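You operate a simulated robot arm through the tools that you are given. There is no shell and no other tool. Be economical: measure what you need, move in short steps, check, and stop when the job is done.

You are at the controls of a simulated robot arm. One attempt, no reset.

Task
Fetch the yellow padlock and stand it on top of the cream bulb carton. Then take the pin carton and leave it on the blue notebook. Then put the brown wedge on the white form on the top of the long brown bench. Then open the soap cupboard door, fetch the brown pouch and stand it on the bottom shelf of the soap cupboard, then shut the door. Then put the brown cap on the top of the grey steel cabinet away in the inside of the black cap tray. Then pull the black cabinet door c open. Do these in the order given. Set down upright: yellow padlock, pin carton, brown pouch.
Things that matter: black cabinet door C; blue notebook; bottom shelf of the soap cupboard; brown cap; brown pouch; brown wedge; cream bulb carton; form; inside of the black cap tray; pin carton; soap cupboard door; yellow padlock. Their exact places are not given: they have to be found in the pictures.

It is judged by the outcome, as a careful person would: the job done as asked, and still so three seconds after it is handed in. It fails if anything else is knocked over, pushed out of place, dropped, spilled or broken. Lids that push on must go on centred and level and be pressed home; caps that screw on are set level and turned clockwise until they are tight.

Robot
A 6-joint arm with a fingered hand on a trunk, on a base that drives. Base frame: it is fixed to the floor where the robot stands at the start and does not move with it; the origin is under the middle of the robot, x ahead of it, y to its left, z up; the surface under the hand at the start is at about z = 0.85. Readings come in m, rad, newtons and seconds.
With the tool pointing down near the work surface it reaches from about 0.34 to 0.76 m from the robot's upright axis, wherever it stands. Its first joint turns from -2.897 to 2.897 rad. Places, roughly: black cabinet door C [-2.5, -6.7, 0.6]; blue notebook [0.5, 0.25, 0.75]; bottom shelf of the soap cupboard [-2.7, -0.9, 0.1]; brown cap (6x6x3 cm) [0.3, -2.1, 1]; brown pouch (8x5x18 cm) [0.4, -0.8, 0.9]; brown wedge (5x11x5 cm) [0.6, 0.6, 0.9]; cream bulb carton [-2.5, -3.5, 1]; form [0.5, 1.25, 0.75]; inside of the black cap tray (34x17 cm) [-0.22, -11.08, 0.74]; pin carton [0.5, 0.25, 1]; soap cupboard door [-2.4, -0.9, 0.4]; yellow padlock (4x2x7 cm) [0.7, 0.2, 0.9]. Payload 4 kg.
The tool frame sits at the grasp point between the pads (the TCP): z along the fingers, y along the line on which they close. The tips reach 0.026 m beyond it. The gripper opens to 0.148 m. The gripper's body begins 0.073 m behind the TCP. The gripper is a hand of 3 fingers: y runs from the thumb to the fingers, the wrist lies at [0, 0, -0.239] in the tool frame, and closing takes about 1.5 s.
Orientation is that of the tool frame in the base frame, as a unit quaternion [x, y, z, w]. With the fingers straight down and closing along the base's y, the tool's x points along the base's -x, its y along +y and its z along -z.

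Tools
- The arm moves only by the tool step_arm. Its argument "motion" is a list of rows, each an object (a shift or turn left out is 0, a gripper value left out holds the last) with "offset": the shift along the tool's x, y, z in units of 50 mm (1.0 is 50 mm), a list of three; "rot": the turn, a rotation vector about the tool's x, y, z in units of 8 degrees (1.0 is 8 degrees), a list of three; "gripper": the finger opening in mm, from 0 to 148. In form: [{"offset": [x, y, z], "rot": [ax, ay, az], "gripper": gripper}, ...]. A call has 1 to 20 rows; each row shifts and turns the commanded pose from where the row before left it, along the tool's axes as they then stand. A call with a number of a shift or a turn outside -1 to 1 is refused whole. A row lasts 0.2 s, in which the tool goes at most 0.05 m and 0.15 rad; a call with a longer step from one row to the next is refused whole, and so is a gripper value outside its range. Where a pose cannot be reached the arm comes as near as it can. A force on the tool above 40 N (or 10 N above the force at the start of the call, whichever is more), or a blocked arm, ends the call early, and 0.2 s more pass. Each finger travels about 0.153 m/s and halts on what it meets, pressing with about 29 N; the grip force reading is that of the motor and also rises with nothing between the fingers. The clock runs only during rows and for 0.2 s after the last one: add rows that do not move to give the fingers time. It gives the time, the measured TCP pose, the force on the tool (base axes), the opening and the grip force at its end, in the units of the frame above (readings bear some noise), with the torque about the TCP (base axes, N m) and any sound that the robot's microphone picked up.
- Cameras (640 x 400 px; columns grow to the right, rows downward): "scene" is now at [-0.0018, 0.1326, 1.5439]; the picture's right is [-0.31, -0.95, 0.00], its down [-0.73, 0.24, -0.64] and it looks along [0.61, -0.20, -0.77] (base axes); focal length 260 px, centre (320, 200). "wrist" rides on the gripper at [0.068, -0.039, -0.09] in the tool frame; the picture's right is [0.50, 0.87, 0.00], its down [-0.66, 0.38, -0.65] and it looks along [-0.57, 0.33, 0.76] (tool axes); focal length 222 px, centre (320, 200).
- snapshot(camera): a new picture of that camera. No time passes.
- slide_trunk(by): slides the trunk up (or, below 0, down) by that many m; the arm and the scene camera ride with it, the base frame stays. It gives what a move gives, with no picture.
- base_move(legs): drives the robot by 1 to 6 legs, each [ahead, left, turn to the left] in m, m and rad, along the robot's own axes; the way and the turn of a leg run together, so that a leg with both is an arc; at most 1.5 m and 3.142 rad a leg. The arm and the cameras ride along, it lands a little off, and it stops where it bumps. It gives what a move gives.
- grasp_type(shape): the hand has 3 fingers and takes this shape, open, in about a second: jaw (thumb against the fingers, like two jaws); tri (thumb and two fingers); tip (a fingertip pinch); poke (one finger out to press); point (the index stretched); flat (the hand flat); cup (the hand cupped); fist (a fist). The gripper value then closes the fingers along that shape, each until it touches; the sizes above hold for jaw. It gives what a move gives, with no picture.
- aim_head(pan, tilt): turns the head with the scene camera to pan (to the left, within 2.705 rad either way) and tilt (down, from -0.506 to 1.204), counted from straight ahead of the robot. It gives what a move gives.
- measure_at(camera, pixels): for up to 12 pixels [column, row] of the newest picture of that camera ("zoom" is the newest enlarged one), the place [x, y, z] in the base frame of the surface seen there, good to about 0.003 m, but the place of the scene camera against the robot may be out by one fixed shift of up to 0.025 m in any direction. No time passes.
- inspect(camera, box): a new picture of the part [left, top, right, bottom] of that camera's present view, enlarged. No time passes.
- sign_off(): hands the job in; it is judged then, once.

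Keep the steps short. Do not move on a guess: measure, check each grasp and each placing, and mend mistakes. In all there are 131 turns and 136 pictures (those below and enlarged ones count). Leave the gripper open and the arm clear of the work at the hand-in unless told otherwise, and finish with a single line.

The tools are called after "Request:" as name(argument=value, ...) on one line, values as JSON. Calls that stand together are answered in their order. step_arm: Moves the arm, as the interface text tells. Its arguments: {"type":"object","properties":{"motion":{"type":"array"}},"required":["motion"]} The other tools are called the same way: slide_trunk (by) slides the trunk up or down; grasp_type (shape) gives the hand a shape; base_move (legs) drives the base; aim_head (pan, tilt) turns the head that bears the scene camera; snapshot (camera) takes a picture; measure_at (camera, pixels) gives the place of the surface under pixels of a picture; inspect (camera, box) takes an enlarged picture of a part of a camera's view; sign_off () hands the job in.

At the start:

```text
t: 0.0
tcp_pos: [0.4188, 0.2808, 1.1841]
tool_rot: [-0.001, 1.0, 0.0, 0.0]
wrist_force: [-0.4, 0.6, -0.2]
torque: [-0.01, -0.01, -0.02]
width: 0.1477
grip_force: 0.1
shape: jaw
trunk travel left (down, up): [-0.5, 0.09]
robot x, y, heading: [0.0006, -0.0001, 0.001]
head pan, tilt: [-0.318, 0.878]
```

scene: 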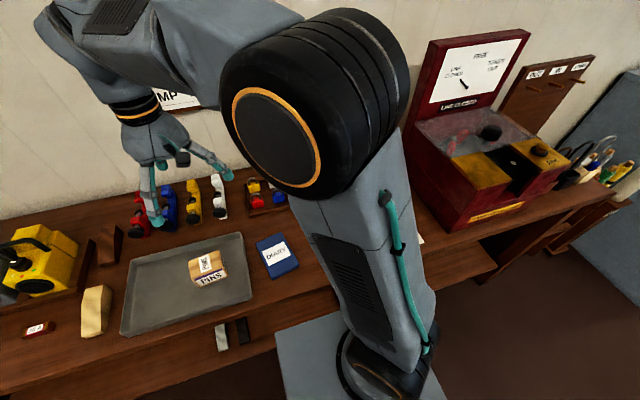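
wrist: 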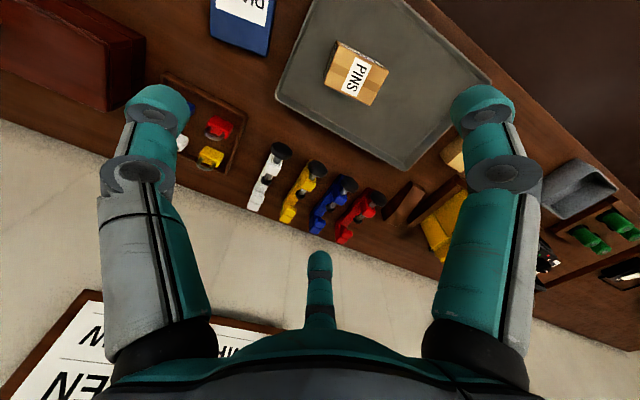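

I see padlocks in a row at about (135-220, 200) in the scene picture. I'll enlarge that area and measure places.

Request:
inspect(camera="scene", box=[70, 160, 310, 310])

Request:
inspect(camera="wrist", box=[140, 20, 460, 220])

Request:
measure_at(camera="wrist", pixels=[[282, 151], [265, 180], [252, 205], [318, 168], [303, 190], [287, 217], [347, 185], [375, 199], [355, 80], [335, 45], [385, 75], [330, 170]])

Request:
measure_at(camera="scene", pixels=[[191, 185], [192, 200], [195, 215], [217, 180], [218, 198], [166, 190], [207, 264], [95, 300], [270, 195], [250, 187], [280, 255], [105, 240]])

```text
2.67 times, centred on (190, 235) of scene
```

zoom: 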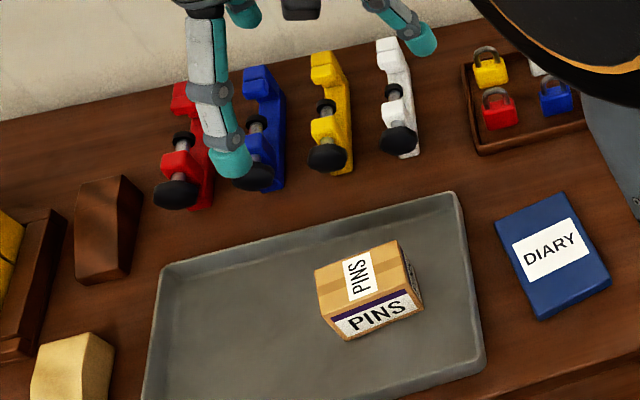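

```text
2.00 times, centred on (300, 120) of wrist
```

zoom: 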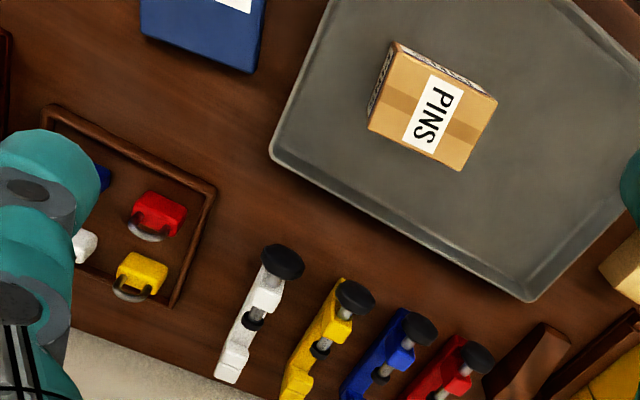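

```text
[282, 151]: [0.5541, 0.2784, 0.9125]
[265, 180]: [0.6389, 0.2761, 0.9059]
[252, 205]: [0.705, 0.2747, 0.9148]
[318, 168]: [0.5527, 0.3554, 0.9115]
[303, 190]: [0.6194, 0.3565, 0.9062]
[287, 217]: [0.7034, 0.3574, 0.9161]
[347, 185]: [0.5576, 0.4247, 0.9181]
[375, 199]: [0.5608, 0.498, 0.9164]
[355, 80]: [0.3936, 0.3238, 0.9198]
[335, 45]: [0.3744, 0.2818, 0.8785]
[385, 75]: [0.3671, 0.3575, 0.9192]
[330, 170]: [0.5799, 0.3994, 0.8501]
```

```text
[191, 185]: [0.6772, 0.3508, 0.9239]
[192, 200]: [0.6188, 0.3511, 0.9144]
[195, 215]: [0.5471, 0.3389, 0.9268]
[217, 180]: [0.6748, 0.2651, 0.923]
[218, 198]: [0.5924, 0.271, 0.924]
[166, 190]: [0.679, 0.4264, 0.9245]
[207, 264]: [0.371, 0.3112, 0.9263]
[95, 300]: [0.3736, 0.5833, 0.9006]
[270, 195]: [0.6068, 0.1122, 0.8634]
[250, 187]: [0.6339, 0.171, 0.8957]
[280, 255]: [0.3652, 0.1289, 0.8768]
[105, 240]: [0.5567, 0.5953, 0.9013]
```

The yellow padlock stands in a small tray at about (0.634, 0.171). I'll look around first to map the room.

Request:
aim_head(pan=1.2, tilt=0.5)

Request:
aim_head(pan=2.6, tilt=0.3)

Request:
aim_head(pan=-2.5, tilt=0.3)

Request:
aim_head(pan=-1.3, tilt=0.5)

```text
t: 1.6
tcp_pos: [0.4182, 0.2794, 1.1841]
tool_rot: [-0.001, 1.0, 0.001, 0.0]
wrist_force: [-0.1, -0.4, 0.8]
torque: [-0.01, 0.01, 0.0]
width: 0.148
grip_force: 0.0
shape: jaw
trunk travel left (down, up): [-0.5, 0.09]
robot x, y, heading: [0.0037, -0.0025, 0.002]
head pan, tilt: [1.201, 0.499]
```

```text
t: 3.1
tcp_pos: [0.4186, 0.2797, 1.1852]
tool_rot: [0.0, 1.0, 0.001, 0.0]
wrist_force: [0.9, -0.2, 0.3]
torque: [-0.03, 0.0, 0.0]
width: 0.1478
grip_force: 0.1
shape: jaw
trunk travel left (down, up): [-0.5, 0.09]
robot x, y, heading: [-0.0005, 0.0033, -0.001]
head pan, tilt: [2.601, 0.3]
```

```text
t: 7.1
tcp_pos: [0.418, 0.2802, 1.1858]
tool_rot: [0.0, 1.0, 0.0, 0.0]
wrist_force: [-0.6, 0.6, 0.3]
torque: [-0.02, -0.01, 0.01]
width: 0.1479
grip_force: 0.1
shape: jaw
trunk travel left (down, up): [-0.5, 0.09]
robot x, y, heading: [0.0003, 0.0013, -0.004]
head pan, tilt: [-2.499, 0.3]
```

```text
t: 8.5
tcp_pos: [0.4183, 0.2805, 1.1844]
tool_rot: [0.001, 1.0, 0.0, 0.001]
wrist_force: [-1.2, 0.8, 0.3]
torque: [0.0, 0.0, 0.04]
width: 0.148
grip_force: 0.0
shape: jaw
trunk travel left (down, up): [-0.5, 0.09]
robot x, y, heading: [-0.0027, -0.0026, 0.0]
head pan, tilt: [-1.3, 0.499]
```

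No pictures come with the head moves, so I take snapshots between them.

Request:
snapshot(camera="scene")

Request:
aim_head(pan=-2.5, tilt=0.3)

Request:
snapshot(camera="scene")

Request:
aim_head(pan=2.6, tilt=0.3)

Request:
snapshot(camera="scene")

Request:
aim_head(pan=1.0, tilt=0.6)

Request:
snapshot(camera="scene")

```text
131 pictures are left
```

scene: 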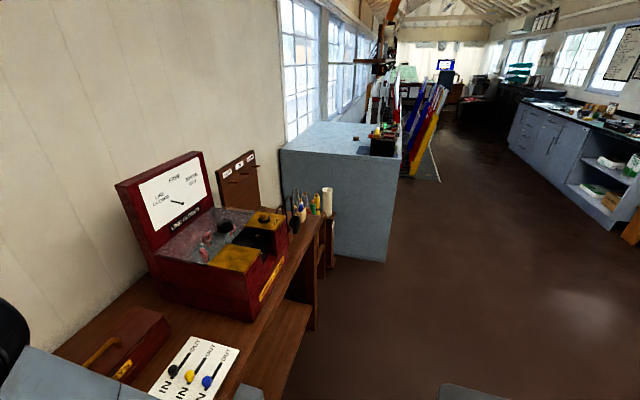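

```text
t: 9.9
tcp_pos: [0.4189, 0.2796, 1.1853]
tool_rot: [0.0, 1.0, -0.001, -0.001]
wrist_force: [0.2, -0.8, -0.7]
torque: [-0.04, -0.03, 0.03]
width: 0.1482
grip_force: 0.0
shape: jaw
trunk travel left (down, up): [-0.5, 0.09]
robot x, y, heading: [0.0019, 0.0001, 0.002]
head pan, tilt: [-2.499, 0.3]
```

```text
130 pictures are left
```

scene: 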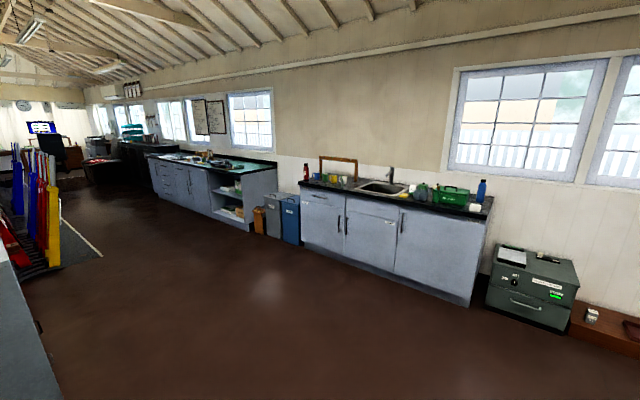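

```text
t: 13.9
tcp_pos: [0.4188, 0.2793, 1.1854]
tool_rot: [0.0, 1.0, 0.0, 0.001]
wrist_force: [-0.7, 0.7, -0.6]
torque: [0.02, -0.03, -0.04]
width: 0.1481
grip_force: 0.0
shape: jaw
trunk travel left (down, up): [-0.5, 0.09]
robot x, y, heading: [0.0023, -0.0007, 0.005]
head pan, tilt: [2.601, 0.3]
```

```text
129 pictures are left
```

scene: 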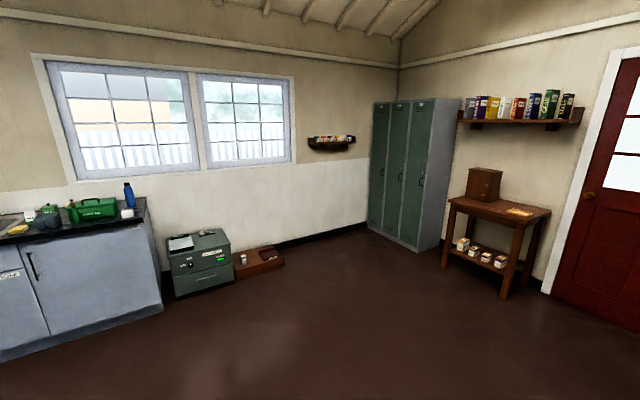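

```text
t: 15.6
tcp_pos: [0.419, 0.2799, 1.1844]
tool_rot: [0.0, 1.0, -0.001, 0.001]
wrist_force: [-0.5, 0.3, 0.2]
torque: [0.03, 0.01, 0.0]
width: 0.1479
grip_force: 0.1
shape: jaw
trunk travel left (down, up): [-0.5, 0.09]
robot x, y, heading: [-0.0039, 0.0006, 0.005]
head pan, tilt: [1.0, 0.6]
```

```text
128 pictures are left
```

scene: 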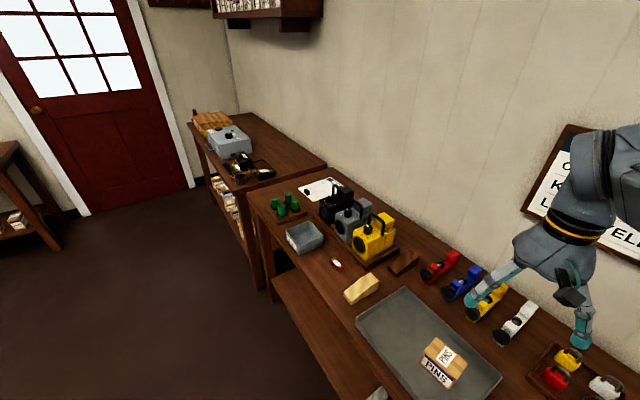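

Request:
inspect(camera="wrist", box=[150, 90, 270, 190])

Request:
measure_at(camera="wrist", pixels=[[210, 153], [219, 157], [203, 152], [206, 165], [217, 128], [208, 133], [215, 168], [228, 172], [235, 110], [201, 168], [165, 118], [230, 145]])

```text
4.00 times, centred on (210, 140) of wrist
```

zoom: 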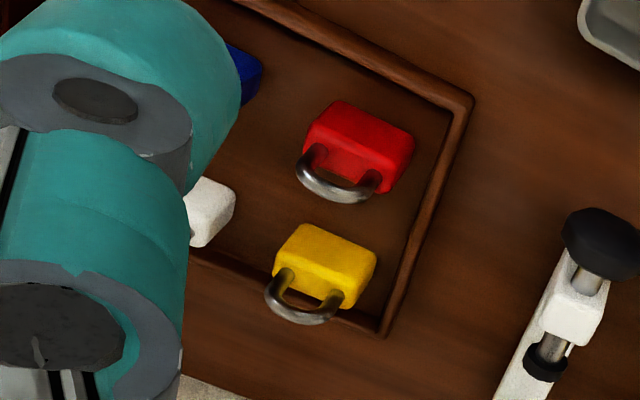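

```text
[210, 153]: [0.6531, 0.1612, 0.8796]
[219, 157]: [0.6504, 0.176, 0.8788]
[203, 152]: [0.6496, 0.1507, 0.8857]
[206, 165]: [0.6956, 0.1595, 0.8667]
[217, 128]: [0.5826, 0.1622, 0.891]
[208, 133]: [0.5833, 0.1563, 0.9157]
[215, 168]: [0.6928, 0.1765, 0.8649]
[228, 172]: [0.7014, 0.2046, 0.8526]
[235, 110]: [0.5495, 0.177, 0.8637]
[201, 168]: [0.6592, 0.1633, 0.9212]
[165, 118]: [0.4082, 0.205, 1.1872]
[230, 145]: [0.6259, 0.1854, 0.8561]
```

Padlock body centre about (0.652, 0.16), thin along x. I'll go above it and turn the tool 90° so the fingers close along x.

Request:
step_arm(motion=[{"offset": [-0.666, -0.343, 0.383]}, {"offset": [-0.666, -0.343, 0.383]}, {"offset": [-0.666, -0.343, 0.383]}, {"offset": [-0.666, -0.343, 0.383]}, {"offset": [-0.666, -0.343, 0.383]}, {"offset": [-0.666, -0.343, 0.383]}, {"offset": [-0.666, -0.343, 0.383]}, {"rot": [0, 0, 0.9375]}, {"rot": [0, 0, 0.9375]}, {"rot": [0, 0, 0.9375]}, {"rot": [0, 0, 0.9375]}, {"rot": [0, 0, 0.9375]}, {"rot": [0, 0, 0.9375]}, {"rot": [0, 0, 0.9375]}, {"rot": [0, 0, 0.9375]}, {"rot": [0, 0, 0.9375]}, {"rot": [0, 0, 0.9375]}, {"rot": [0, 0, 0.9375]}, {"rot": [0, 0, 0.9375], "gripper": 60}])

Request:
snapshot(camera="wrist")

```text
t: 19.6
tcp_pos: [0.6512, 0.1596, 1.051]
tool_rot: [0.708, 0.706, 0.001, 0.0]
wrist_force: [-0.2, 0.2, 0.8]
torque: [-0.01, 0.02, -0.01]
width: 0.0602
grip_force: 0.0
shape: jaw
trunk travel left (down, up): [-0.5, 0.09]
robot x, y, heading: [0.0026, 0.0014, -0.002]
head pan, tilt: [1.0, 0.6]
```

```text
126 pictures are left
```

wrist: 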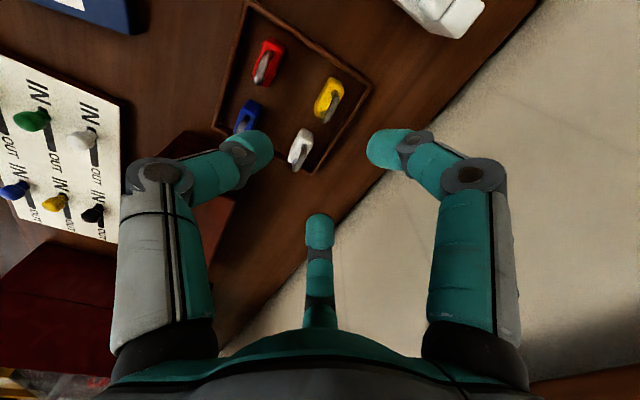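

Request:
measure_at(camera="wrist", pixels=[[262, 148], [378, 148], [319, 222], [330, 85], [323, 108], [335, 95], [317, 105], [343, 97], [302, 135], [266, 50], [300, 145], [340, 92]])

Request:
inspect(camera="wrist", box=[210, 20, 400, 180])

```text
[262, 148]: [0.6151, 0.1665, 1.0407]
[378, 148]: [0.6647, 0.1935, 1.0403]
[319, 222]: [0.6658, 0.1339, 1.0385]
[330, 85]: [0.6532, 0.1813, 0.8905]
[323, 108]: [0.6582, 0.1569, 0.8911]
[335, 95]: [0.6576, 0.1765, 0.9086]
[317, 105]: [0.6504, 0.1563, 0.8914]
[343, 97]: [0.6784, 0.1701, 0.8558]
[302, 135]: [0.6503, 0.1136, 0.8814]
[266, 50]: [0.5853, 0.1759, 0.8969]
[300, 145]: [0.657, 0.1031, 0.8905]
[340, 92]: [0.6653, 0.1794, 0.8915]
```

```text
2.50 times, centred on (305, 100) of wrist
```

zoom: 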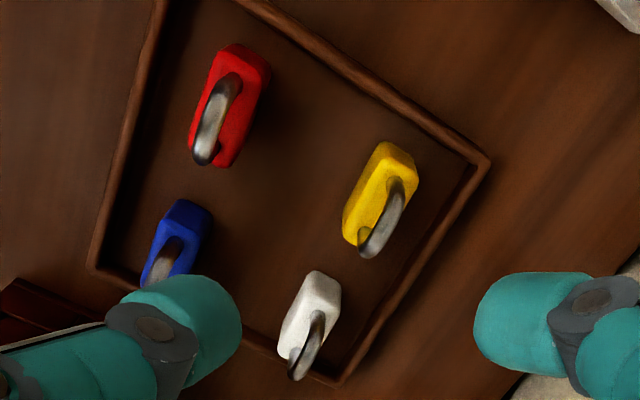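

In jaw the two fingers straddle too widely for a 4 cm padlock. I'll try the fingertip pinch and look where the tips lie.

Request:
grasp_type(shape="tip")

Request:
snapshot(camera="wrist")

Request:
step_arm(motion=[{"gripper": 50}, {"gripper": 50}, {"gripper": 50}])

Request:
snapshot(camera="wrist")

```text
t: 20.5
tcp_pos: [0.6509, 0.1598, 1.051]
tool_rot: [0.707, 0.707, 0.0, 0.001]
wrist_force: [-0.9, -0.4, 0.4]
torque: [0.01, 0.01, 0.02]
width: 0.1481
grip_force: 0.0
shape: tip
trunk travel left (down, up): [-0.5, 0.09]
robot x, y, heading: [0.0035, 0.0013, -0.002]
head pan, tilt: [1.0, 0.6]
```

```text
124 pictures are left
```

wrist: 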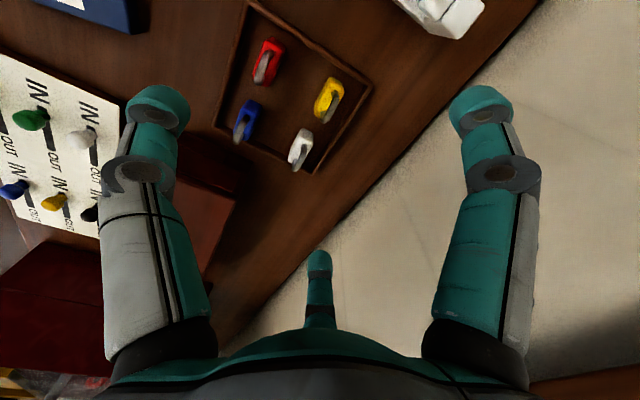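

```text
t: 21.3
tcp_pos: [0.6508, 0.1601, 1.0511]
tool_rot: [0.708, 0.707, 0.0, 0.0]
wrist_force: [-1.0, 0.0, 0.4]
torque: [-0.01, 0.02, 0.02]
width: 0.0503
grip_force: 0.1
shape: tip
trunk travel left (down, up): [-0.5, 0.09]
robot x, y, heading: [0.0011, -0.0003, 0.001]
head pan, tilt: [1.0, 0.6]
```

```text
123 pictures are left
```

wrist: 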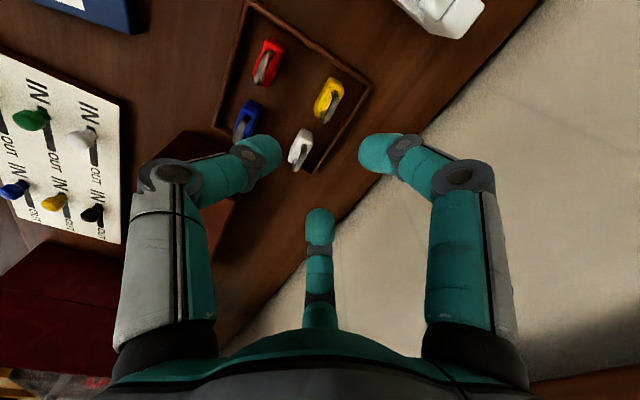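

Request:
measure_at(camera="wrist", pixels=[[272, 152], [266, 138], [282, 152], [368, 152], [378, 138], [362, 152], [319, 215], [309, 222], [331, 222], [235, 172], [415, 172], [319, 240]])

Request:
step_arm(motion=[{"gripper": 15}, {"gripper": 15}, {"gripper": 15}])

Request:
snapshot(camera="wrist")

```text
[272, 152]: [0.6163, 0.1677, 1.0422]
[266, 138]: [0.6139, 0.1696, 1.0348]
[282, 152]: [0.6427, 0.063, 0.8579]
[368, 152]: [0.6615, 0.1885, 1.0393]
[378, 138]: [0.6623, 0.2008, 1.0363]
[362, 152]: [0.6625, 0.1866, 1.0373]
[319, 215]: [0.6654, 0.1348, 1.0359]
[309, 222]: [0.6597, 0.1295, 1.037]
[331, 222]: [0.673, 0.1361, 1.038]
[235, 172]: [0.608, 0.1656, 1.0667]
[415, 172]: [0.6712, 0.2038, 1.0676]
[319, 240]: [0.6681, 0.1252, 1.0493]
```

```text
t: 22.1
tcp_pos: [0.6524, 0.1596, 1.0515]
tool_rot: [0.707, 0.707, 0.0, 0.0]
wrist_force: [0.4, 0.1, -0.3]
torque: [-0.01, 0.0, 0.03]
width: 0.0155
grip_force: 0.0
shape: tip
trunk travel left (down, up): [-0.5, 0.09]
robot x, y, heading: [0.0012, -0.0014, 0.004]
head pan, tilt: [1.0, 0.6]
```

```text
122 pictures are left
```

wrist: 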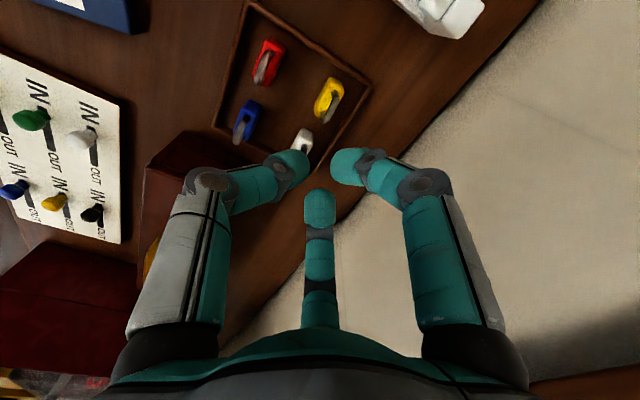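

Request:
measure_at(camera="wrist", pixels=[[295, 165], [290, 155], [343, 165], [348, 155], [320, 200], [312, 205], [328, 205], [305, 170], [335, 172]])

Request:
grasp_type(shape="jaw")

Request:
step_arm(motion=[{"gripper": 15}, {"gripper": 15}, {"gripper": 15}, {"gripper": 15}, {"gripper": 15}])

Request:
snapshot(camera="wrist")

Request:
measure_at(camera="wrist", pixels=[[295, 165], [290, 155], [343, 165], [348, 155], [320, 200], [312, 205], [328, 205], [305, 170], [335, 172]])

```text
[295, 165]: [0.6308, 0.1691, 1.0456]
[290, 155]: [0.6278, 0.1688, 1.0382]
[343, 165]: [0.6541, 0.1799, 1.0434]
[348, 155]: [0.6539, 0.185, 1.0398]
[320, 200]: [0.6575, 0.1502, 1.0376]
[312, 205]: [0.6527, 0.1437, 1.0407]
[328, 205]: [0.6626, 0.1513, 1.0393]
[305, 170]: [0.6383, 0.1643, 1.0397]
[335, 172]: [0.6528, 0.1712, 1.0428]
```

```text
t: 23.0
tcp_pos: [0.6516, 0.1594, 1.0511]
tool_rot: [0.707, 0.707, 0.0, 0.0]
wrist_force: [-0.6, 0.0, -0.3]
torque: [0.0, 0.02, -0.01]
width: 0.1477
grip_force: 0.0
shape: jaw
trunk travel left (down, up): [-0.5, 0.09]
robot x, y, heading: [0.0013, -0.0017, 0.004]
head pan, tilt: [1.0, 0.6]
```

```text
t: 24.2
tcp_pos: [0.6506, 0.1597, 1.0511]
tool_rot: [0.707, 0.708, 0.0, 0.0]
wrist_force: [0.7, 0.1, 0.2]
torque: [0.0, 0.01, 0.0]
width: 0.0154
grip_force: 0.1
shape: jaw
trunk travel left (down, up): [-0.5, 0.09]
robot x, y, heading: [-0.0028, -0.0002, -0.003]
head pan, tilt: [1.0, 0.6]
```

```text
121 pictures are left
```

wrist: 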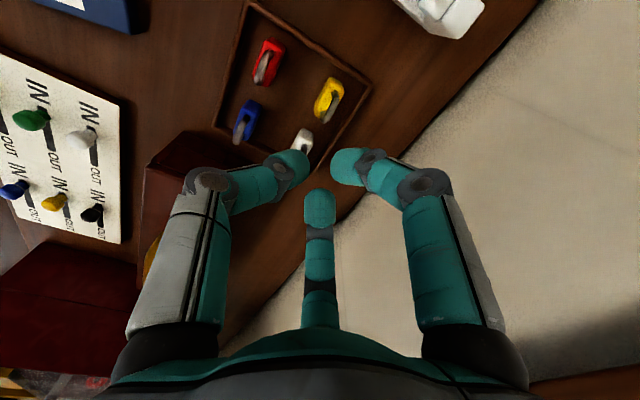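

```text
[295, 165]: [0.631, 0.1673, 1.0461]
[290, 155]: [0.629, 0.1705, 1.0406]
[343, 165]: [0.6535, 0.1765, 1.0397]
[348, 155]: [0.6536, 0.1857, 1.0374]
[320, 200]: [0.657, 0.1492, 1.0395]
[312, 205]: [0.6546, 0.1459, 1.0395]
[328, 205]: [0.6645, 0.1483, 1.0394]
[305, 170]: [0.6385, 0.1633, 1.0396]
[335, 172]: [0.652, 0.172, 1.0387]
```

Jaw and tip behave alike. I'll open to 50 and measure the padlock precisely in a close view.

Request:
step_arm(motion=[{"gripper": 50}, {"gripper": 50}])

Request:
inspect(camera="wrist", box=[280, 60, 376, 120])

Request:
measure_at(camera="zoom", pixels=[[330, 130], [280, 110], [360, 140], [235, 310], [250, 230], [370, 190], [390, 230], [300, 380], [400, 260], [340, 330], [275, 330], [420, 200]])

```text
t: 24.8
tcp_pos: [0.6507, 0.1605, 1.0505]
tool_rot: [0.707, 0.707, 0.001, 0.0]
wrist_force: [0.3, 0.2, 0.2]
torque: [-0.01, -0.02, -0.01]
width: 0.0496
grip_force: 0.2
shape: jaw
trunk travel left (down, up): [-0.5, 0.09]
robot x, y, heading: [-0.0025, -0.0039, 0.003]
head pan, tilt: [1.0, 0.6]
```

```text
6.67 times, centred on (328, 90) of wrist
```

zoom: 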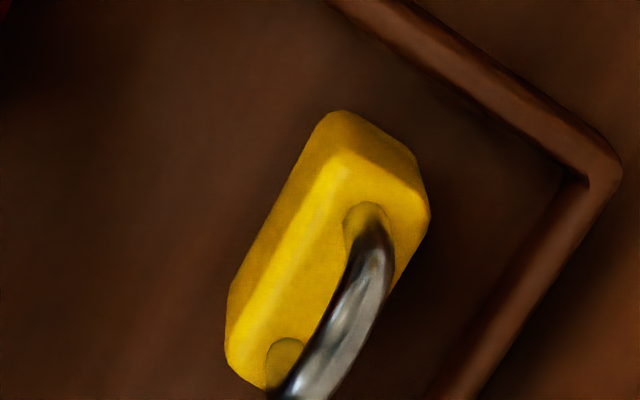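

```text
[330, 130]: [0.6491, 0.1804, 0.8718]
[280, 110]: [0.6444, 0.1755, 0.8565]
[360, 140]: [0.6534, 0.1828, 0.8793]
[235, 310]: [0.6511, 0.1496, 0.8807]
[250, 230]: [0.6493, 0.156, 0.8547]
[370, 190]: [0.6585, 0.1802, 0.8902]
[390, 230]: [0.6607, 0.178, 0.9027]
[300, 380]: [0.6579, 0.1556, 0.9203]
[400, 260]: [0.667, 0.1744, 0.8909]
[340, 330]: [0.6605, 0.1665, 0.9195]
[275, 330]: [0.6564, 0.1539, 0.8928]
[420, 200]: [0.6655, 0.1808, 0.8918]
```

Padlock centre (0.659, 0.166), faces x 0.650–0.669. Descending with a 38 mm opening.

Request:
step_arm(motion=[{"offset": [0.11, 0.166, 0.8], "gripper": 38}, {"offset": [0, 0, 0.8]}, {"offset": [0, 0, 0.8]}, {"offset": [0, 0, 0.5]}, {"offset": [0, 0, 0.33]}])

Request:
snapshot(camera="wrist")

```text
t: 26.0
tcp_pos: [0.6596, 0.1644, 0.8888]
tool_rot: [0.707, 0.707, 0.0, 0.0]
wrist_force: [0.5, -0.4, 0.9]
torque: [0.01, -0.02, -0.02]
width: 0.0383
grip_force: 0.0
shape: jaw
trunk travel left (down, up): [-0.5, 0.09]
robot x, y, heading: [-0.003, -0.0019, 0.0]
head pan, tilt: [1.0, 0.6]
```

```text
119 pictures are left
```

wrist: 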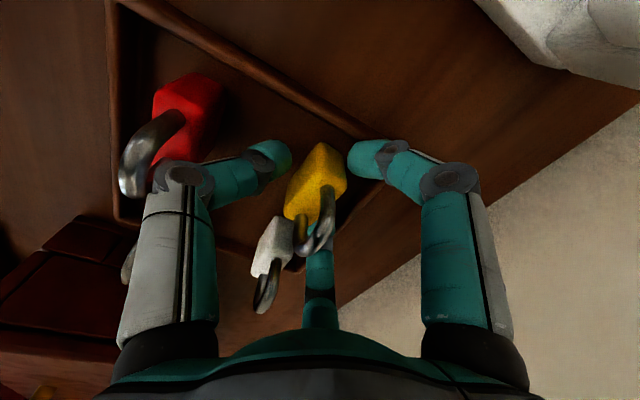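

Fingers straddle the padlock. Close, then check.

Request:
step_arm(motion=[{"gripper": 10}, {"gripper": 10}, {"gripper": 10}, {"gripper": 10}])

Request:
snapshot(camera="wrist")

```text
t: 27.0
tcp_pos: [0.6597, 0.1655, 0.8887]
tool_rot: [0.707, 0.707, 0.0, 0.0]
wrist_force: [-0.1, -0.9, -0.8]
torque: [0.01, 0.0, 0.0]
width: 0.0209
grip_force: 28.5
shape: jaw
trunk travel left (down, up): [-0.5, 0.09]
robot x, y, heading: [-0.0018, 0.0011, -0.001]
head pan, tilt: [1.0, 0.6]
```

```text
118 pictures are left
```

wrist: 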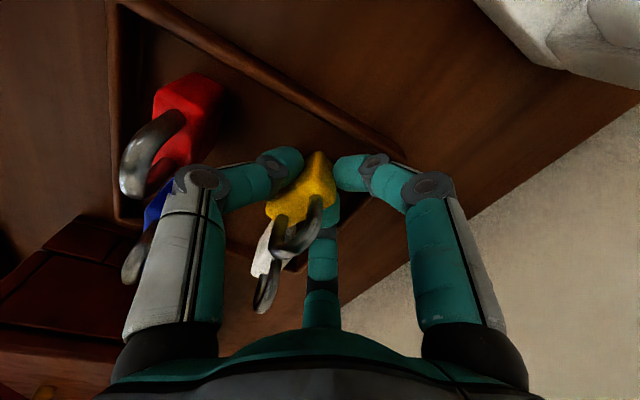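

Gripped at 21 mm, 28 N. Lifting straight up, then pulling in.

Request:
step_arm(motion=[{"offset": [0, 0, -0.5]}, {"offset": [0, 0, -0.8]}, {"offset": [0, 0, -0.8]}, {"offset": [0, 0, -0.8]}, {"offset": [0, 0, -0.8]}, {"offset": [0, 0, -0.8]}, {"offset": [0, 0, -0.8]}, {"offset": [0, -0.8, 0]}, {"offset": [0, -0.8, 0]}, {"offset": [0, -0.8, 0]}, {"offset": [0, -0.8, 0]}, {"offset": [0, -0.8, 0]}, {"offset": [0, -0.8, 0]}])

Request:
snapshot(camera="wrist")

Request:
aim_head(pan=-2.0, tilt=0.4)

Request:
snapshot(camera="scene")

```text
t: 29.8
tcp_pos: [0.4194, 0.1628, 1.1561]
tool_rot: [0.707, 0.707, 0.0, 0.001]
wrist_force: [0.2, -0.4, -2.4]
torque: [0.01, 0.0, -0.02]
width: 0.0207
grip_force: 28.5
shape: jaw
trunk travel left (down, up): [-0.5, 0.09]
robot x, y, heading: [-0.0017, -0.0028, 0.0]
head pan, tilt: [1.0, 0.6]
```

```text
117 pictures are left
```

wrist: 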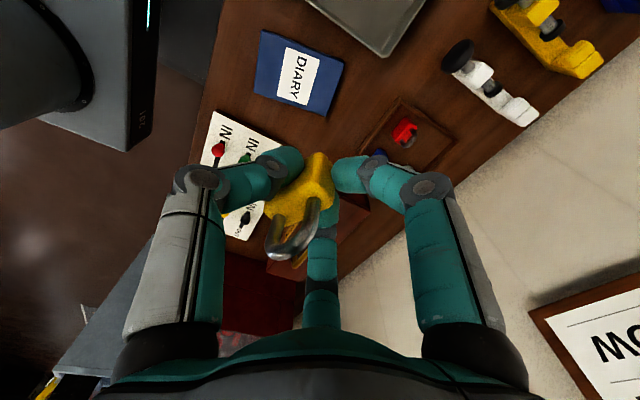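

```text
t: 32.4
tcp_pos: [0.4191, 0.1634, 1.1566]
tool_rot: [0.707, 0.707, -0.001, 0.0]
wrist_force: [0.0, 0.0, -1.5]
torque: [-0.02, -0.04, -0.01]
width: 0.0212
grip_force: 28.7
shape: jaw
trunk travel left (down, up): [-0.5, 0.09]
robot x, y, heading: [0.001, -0.0011, -0.001]
head pan, tilt: [-2.0, 0.4]
```

```text
116 pictures are left
```

scene: 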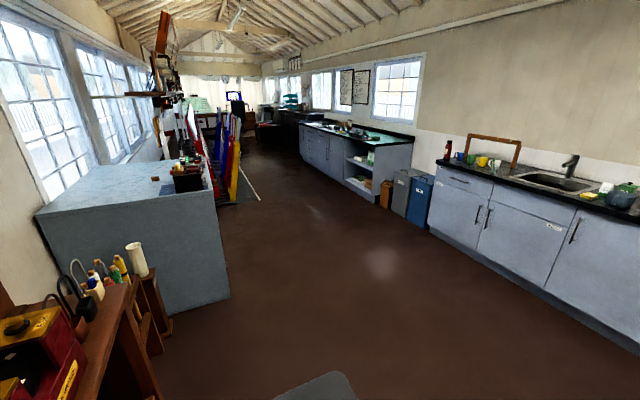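

Request:
measure_at(camera="scene", pixels=[[165, 311], [229, 295], [252, 200], [235, 200], [383, 205], [345, 185], [310, 165], [430, 228], [480, 270], [600, 345], [270, 150], [160, 345]])

Request:
inspect(camera="scene", box=[200, 80, 440, 230])

```text
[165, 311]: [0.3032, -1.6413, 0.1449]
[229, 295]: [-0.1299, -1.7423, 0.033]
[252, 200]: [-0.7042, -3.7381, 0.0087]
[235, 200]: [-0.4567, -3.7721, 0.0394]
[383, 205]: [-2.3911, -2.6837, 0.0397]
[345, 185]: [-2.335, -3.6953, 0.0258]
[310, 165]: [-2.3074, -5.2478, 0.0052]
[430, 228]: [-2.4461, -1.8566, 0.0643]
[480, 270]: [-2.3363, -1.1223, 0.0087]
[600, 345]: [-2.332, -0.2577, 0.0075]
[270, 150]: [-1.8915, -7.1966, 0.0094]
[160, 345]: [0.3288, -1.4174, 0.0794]
```

```text
2.67 times, centred on (320, 155) of scene
```

zoom: 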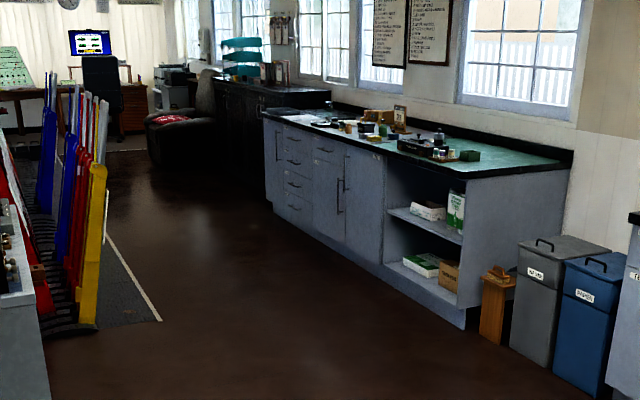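

Map is clear: a corridor between x≈-0.7 and x≈-2.3. I back off, turn right, and drive down to the second counter, then face it.

Request:
base_move(legs=[[-1.4, 0, 0], [0, 0, -1.571], [1.5, 0, 0], [1.5, 0, 0], [0.4, 0, 0], [0, 0, -1.571]])

Request:
aim_head(pan=0, tilt=0.6)

Request:
snapshot(camera="scene")

Request:
snapshot(camera="wrist")

```text
t: 63.3
tcp_pos: [-1.876, -3.5695, 1.1568]
tool_rot: [-0.699, 0.715, 0.0, 0.0]
wrist_force: [-0.3, -0.4, -1.5]
torque: [-0.01, 0.0, -0.03]
width: 0.0209
grip_force: 29.5
shape: jaw
trunk travel left (down, up): [-0.5, 0.09]
robot x, y, heading: [-1.4535, -3.4168, 3.122]
head pan, tilt: [-2.0, 0.4]
```

```text
t: 65.2
tcp_pos: [-1.8761, -3.5693, 1.1553]
tool_rot: [-0.699, 0.715, 0.0, 0.0]
wrist_force: [0.0, 0.0, -1.9]
torque: [0.0, 0.03, 0.01]
width: 0.0206
grip_force: 29.6
shape: jaw
trunk travel left (down, up): [-0.5, 0.09]
robot x, y, heading: [-1.4523, -3.4127, 3.118]
head pan, tilt: [0.0, 0.6]
```

```text
114 pictures are left
```

scene: 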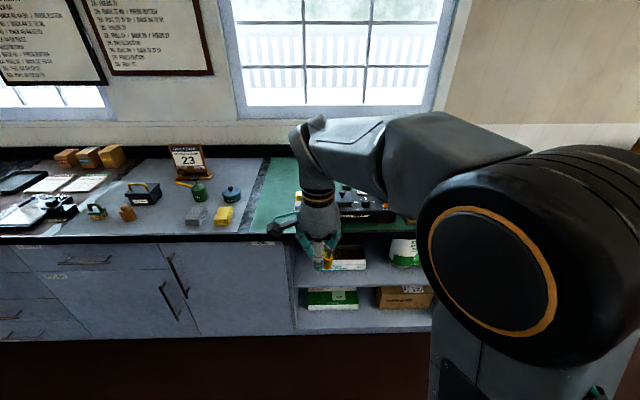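

```text
113 pictures are left
```

wrist: 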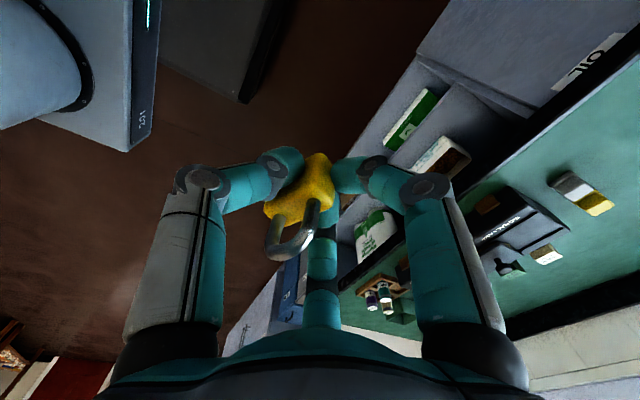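

Request:
inspect(camera="scene", box=[0, 130, 260, 260])

Request:
inspect(camera="wrist", box=[340, 80, 640, 330])

```text
2.46 times, centred on (130, 195) of scene
```

zoom: 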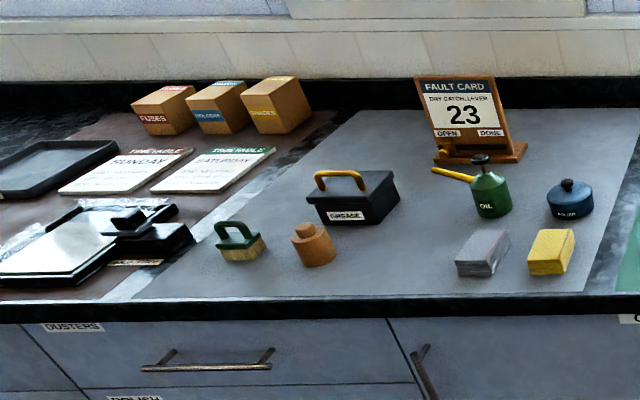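

```text
1.60 times, centred on (490, 205) of wrist
```

zoom: 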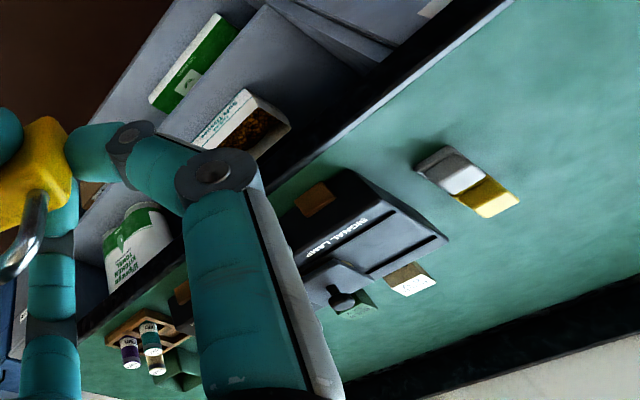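

Request:
measure_at(camera="wrist", pixels=[[546, 255], [538, 248], [552, 260], [502, 270], [575, 185], [600, 203], [520, 215], [420, 265], [500, 310]])

Request:
measure_at(camera="scene", pixels=[[350, 215], [380, 215], [66, 155], [88, 155], [112, 155], [222, 212]])

```text
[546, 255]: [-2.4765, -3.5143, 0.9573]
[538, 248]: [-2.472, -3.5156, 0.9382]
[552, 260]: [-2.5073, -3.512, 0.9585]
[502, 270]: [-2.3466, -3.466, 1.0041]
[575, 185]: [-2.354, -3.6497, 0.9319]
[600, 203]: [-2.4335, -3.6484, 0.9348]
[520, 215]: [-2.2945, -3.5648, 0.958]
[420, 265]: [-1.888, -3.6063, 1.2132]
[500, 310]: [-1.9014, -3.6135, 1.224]
```

```text
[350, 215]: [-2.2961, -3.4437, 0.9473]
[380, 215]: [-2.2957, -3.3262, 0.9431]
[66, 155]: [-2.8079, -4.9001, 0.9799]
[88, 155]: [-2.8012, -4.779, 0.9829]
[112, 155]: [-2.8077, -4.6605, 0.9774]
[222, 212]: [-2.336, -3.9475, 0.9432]
```

The cream carton's top is at about (-2.49, -3.51, 0.958), behind the signal lamp. Driving 0.42 m closer.

Request:
base_move(legs=[[0.42, 0, 0.02]])

Request:
snapshot(camera="wrist")

Request:
aim_head(pan=0.2, tilt=0.9)

Request:
snapshot(camera="scene")

```text
t: 67.8
tcp_pos: [-2.2875, -3.5746, 1.1564]
tool_rot: [-0.707, 0.708, 0.0, 0.0]
wrist_force: [-0.5, -0.8, -1.3]
torque: [0.01, 0.05, -0.02]
width: 0.0206
grip_force: 28.8
shape: jaw
trunk travel left (down, up): [-0.5, 0.09]
robot x, y, heading: [-1.8658, -3.4078, 3.138]
head pan, tilt: [0.0, 0.6]
```

```text
110 pictures are left
```

wrist: 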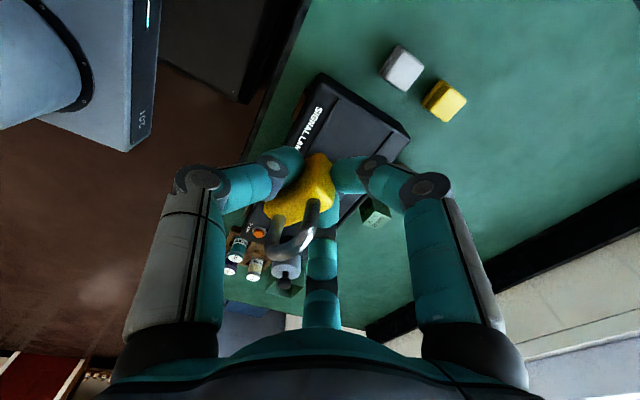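

```text
t: 68.6
tcp_pos: [-2.2879, -3.574, 1.1559]
tool_rot: [0.707, -0.707, 0.001, 0.0]
wrist_force: [-0.6, 0.1, -1.1]
torque: [0.01, 0.01, 0.01]
width: 0.0208
grip_force: 29.3
shape: jaw
trunk travel left (down, up): [-0.5, 0.09]
robot x, y, heading: [-1.8708, -3.4124, 3.137]
head pan, tilt: [0.201, 0.901]
```

```text
109 pictures are left
```

scene: 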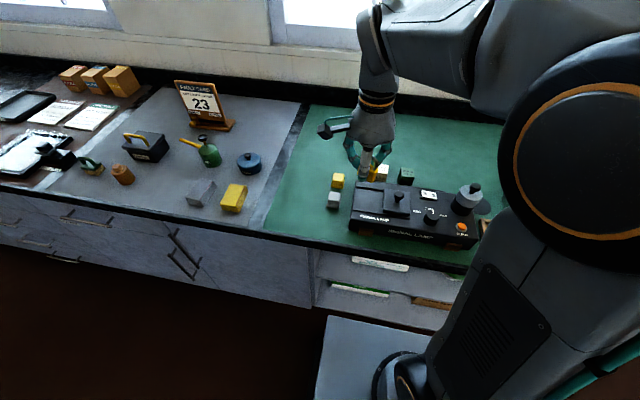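

Request:
inspect(camera="scene", box=[310, 140, 500, 260])

Request:
measure_at(camera="scene", pixels=[[383, 169], [384, 177], [338, 178], [333, 196], [407, 172], [360, 192], [470, 190]])

```text
3.33 times, centred on (405, 200) of scene
```

zoom: 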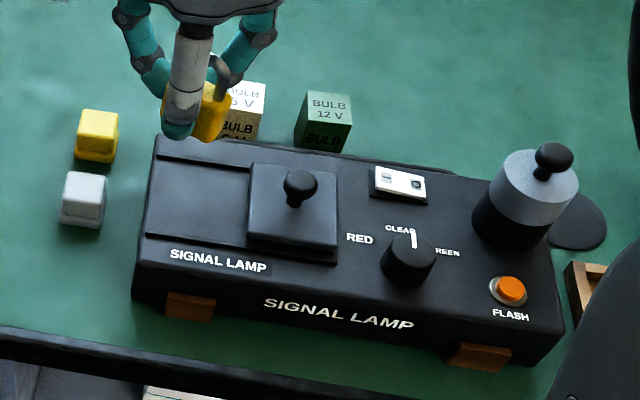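

```text
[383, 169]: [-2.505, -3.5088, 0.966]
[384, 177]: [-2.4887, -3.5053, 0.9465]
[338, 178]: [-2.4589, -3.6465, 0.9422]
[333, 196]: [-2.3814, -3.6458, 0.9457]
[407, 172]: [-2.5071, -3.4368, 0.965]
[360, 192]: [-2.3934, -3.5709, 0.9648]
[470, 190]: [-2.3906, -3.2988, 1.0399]
```

I move the hand to (-2.42, -3.62) so the wrist camera looks straight at the cream carton.

Request:
step_arm(motion=[{"offset": [0.3, 0.88, 0]}, {"offset": [0.3, 0.88, 0]}, {"offset": [0.3, 0.88, 0]}])

Request:
snapshot(camera="wrist")

Request:
inspect(camera="wrist", box=[220, 120, 420, 270])

```text
t: 69.4
tcp_pos: [-2.4222, -3.6164, 1.1571]
tool_rot: [-0.706, 0.708, -0.001, 0.0]
wrist_force: [-0.3, 1.0, -1.9]
torque: [0.01, 0.02, 0.0]
width: 0.0207
grip_force: 29.0
shape: jaw
trunk travel left (down, up): [-0.5, 0.09]
robot x, y, heading: [-1.8678, -3.4131, 3.14]
head pan, tilt: [0.201, 0.901]
```

```text
107 pictures are left
```

wrist: 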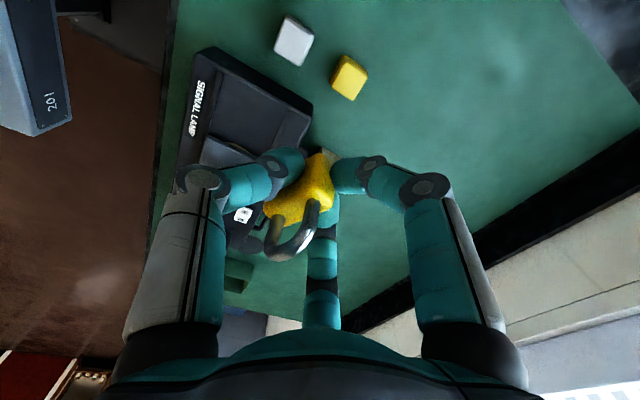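

```text
2.67 times, centred on (320, 195) of wrist
```

zoom: 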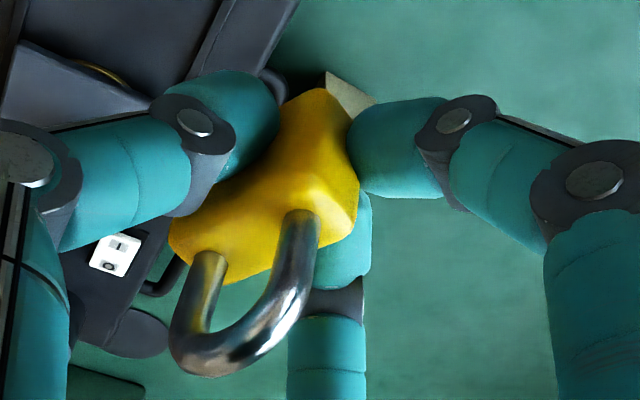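

Request:
measure_at(camera="zoom", pixels=[[300, 218], [207, 262], [200, 320], [285, 310], [325, 95], [352, 185], [180, 240], [245, 278], [340, 235], [230, 205]])

Request:
step_arm(motion=[{"offset": [-0.91, 0.3, 0]}, {"offset": [-0.91, 0.3, 0]}, {"offset": [-0.91, 0.3, 0]}])

Request:
inspect(camera="wrist", box=[220, 20, 460, 170])

```text
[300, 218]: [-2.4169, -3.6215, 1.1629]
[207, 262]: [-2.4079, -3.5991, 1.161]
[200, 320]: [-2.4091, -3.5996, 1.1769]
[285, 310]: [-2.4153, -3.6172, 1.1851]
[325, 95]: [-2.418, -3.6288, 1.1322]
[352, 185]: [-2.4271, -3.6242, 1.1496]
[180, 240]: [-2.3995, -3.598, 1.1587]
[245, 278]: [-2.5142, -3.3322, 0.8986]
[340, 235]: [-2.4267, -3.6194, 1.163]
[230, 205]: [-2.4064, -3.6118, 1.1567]
```

```text
t: 70.2
tcp_pos: [-2.4667, -3.4821, 1.1558]
tool_rot: [0.707, -0.707, 0.0, 0.0]
wrist_force: [0.1, 1.0, -1.4]
torque: [0.02, 0.01, -0.02]
width: 0.0208
grip_force: 28.8
shape: jaw
trunk travel left (down, up): [-0.5, 0.09]
robot x, y, heading: [-1.8695, -3.411, 3.146]
head pan, tilt: [0.201, 0.901]
```

```text
2.67 times, centred on (340, 95) of wrist
```

zoom: 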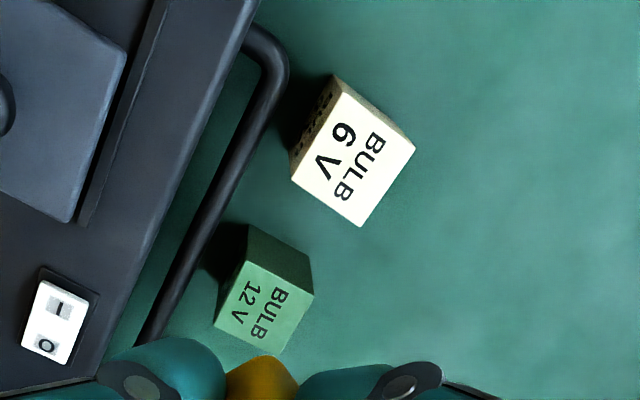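

Request:
measure_at(camera="zoom", pixels=[[340, 84], [410, 150], [361, 220], [296, 180], [352, 155], [262, 300]])

```text
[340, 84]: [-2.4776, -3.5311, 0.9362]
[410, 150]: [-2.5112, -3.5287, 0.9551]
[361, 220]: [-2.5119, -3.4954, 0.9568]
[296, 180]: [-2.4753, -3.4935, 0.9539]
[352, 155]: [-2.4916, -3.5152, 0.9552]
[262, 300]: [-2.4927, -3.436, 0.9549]
```

Carton top centre (-2.4935, -3.512, 0.955). The padlock centre sits (+0.009, +0.005) from the TCP. I move over and lower nearly to contact.

Request:
step_arm(motion=[{"offset": [0.698, 0.716, 0]}, {"offset": [0, 0, 0.9]}, {"offset": [0, 0, 0.9]}, {"offset": [0, 0, 0.7]}, {"offset": [0, 0, 0.5]}, {"offset": [0, 0, 0.16]}])

Request:
snapshot(camera="wrist")

Request:
inspect(camera="scene", box=[310, 120, 500, 240])

```text
t: 71.6
tcp_pos: [-2.4984, -3.5149, 0.9983]
tool_rot: [-0.707, 0.707, 0.0, 0.0]
wrist_force: [-0.7, 0.2, -1.4]
torque: [-0.02, 0.01, 0.0]
width: 0.0204
grip_force: 29.0
shape: jaw
trunk travel left (down, up): [-0.5, 0.09]
robot x, y, heading: [-1.8675, -3.4141, 3.141]
head pan, tilt: [0.201, 0.901]
```

```text
104 pictures are left
```

wrist: 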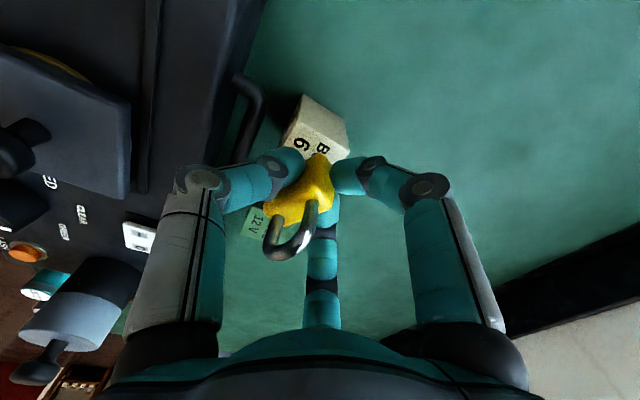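

```text
3.33 times, centred on (405, 180) of scene
```

zoom: 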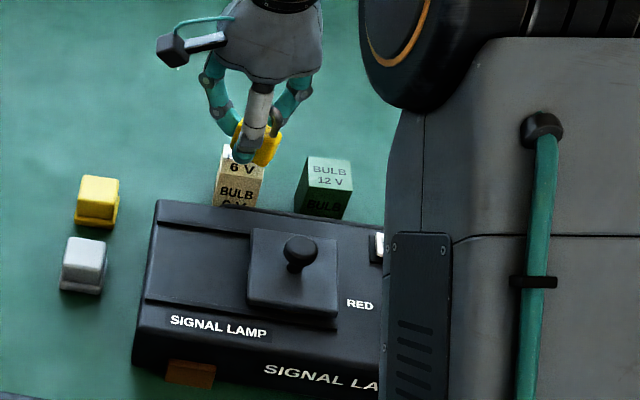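

The padlock seems to sit toward the +y side of the carton. I'll measure it closely before letting go.

Request:
inspect(camera="wrist", box=[240, 85, 400, 275])

Request:
measure_at(camera="wrist", pixels=[[313, 207], [278, 225], [300, 250], [330, 200], [268, 215], [320, 165], [338, 145], [297, 140], [325, 105], [262, 245]])

```text
2.11 times, centred on (320, 180) of wrist
```

zoom: 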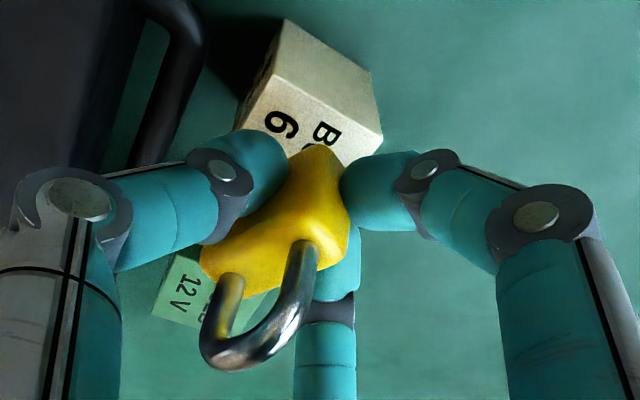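

```text
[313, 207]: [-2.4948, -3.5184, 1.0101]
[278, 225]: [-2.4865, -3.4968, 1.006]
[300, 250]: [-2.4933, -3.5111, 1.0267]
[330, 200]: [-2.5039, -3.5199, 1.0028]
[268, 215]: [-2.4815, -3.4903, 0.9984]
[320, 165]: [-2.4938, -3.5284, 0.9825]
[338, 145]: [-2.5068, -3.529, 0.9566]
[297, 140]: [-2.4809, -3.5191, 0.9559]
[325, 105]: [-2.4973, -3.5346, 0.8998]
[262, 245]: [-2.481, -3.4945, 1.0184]
```

Padlock centre (-2.4925, -3.509) is well over the carton. Lower 9 mm further.

Request:
step_arm(motion=[{"offset": [0.06, 0, 0.1]}, {"offset": [0, 0, 0.06]}, {"offset": [0, 0, 0.03]}])

Request:
snapshot(camera="wrist")

Request:
inspect(camera="scene", box=[350, 140, 430, 190])

```text
t: 72.4
tcp_pos: [-2.5003, -3.5183, 0.99]
tool_rot: [-0.707, 0.707, -0.001, 0.0]
wrist_force: [-0.9, 0.1, 2.3]
torque: [0.07, -0.04, -0.01]
width: 0.0205
grip_force: 28.5
shape: jaw
trunk travel left (down, up): [-0.5, 0.09]
robot x, y, heading: [-1.8658, -3.4148, 3.138]
head pan, tilt: [0.201, 0.901]
```

```text
101 pictures are left
```

wrist: 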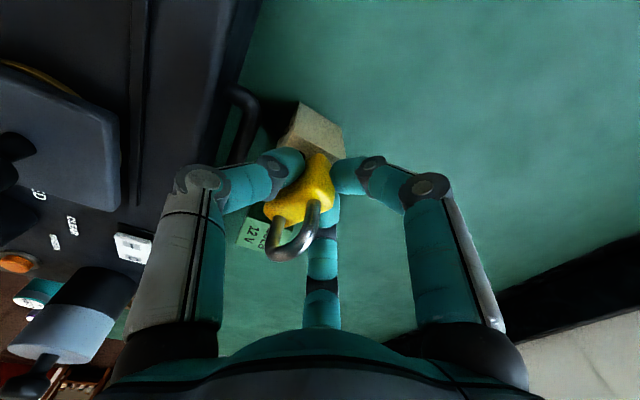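

```text
8.00 times, centred on (390, 165) of scene
```

zoom: 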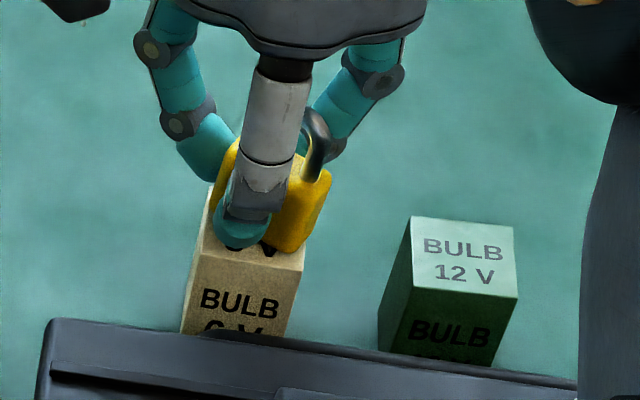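

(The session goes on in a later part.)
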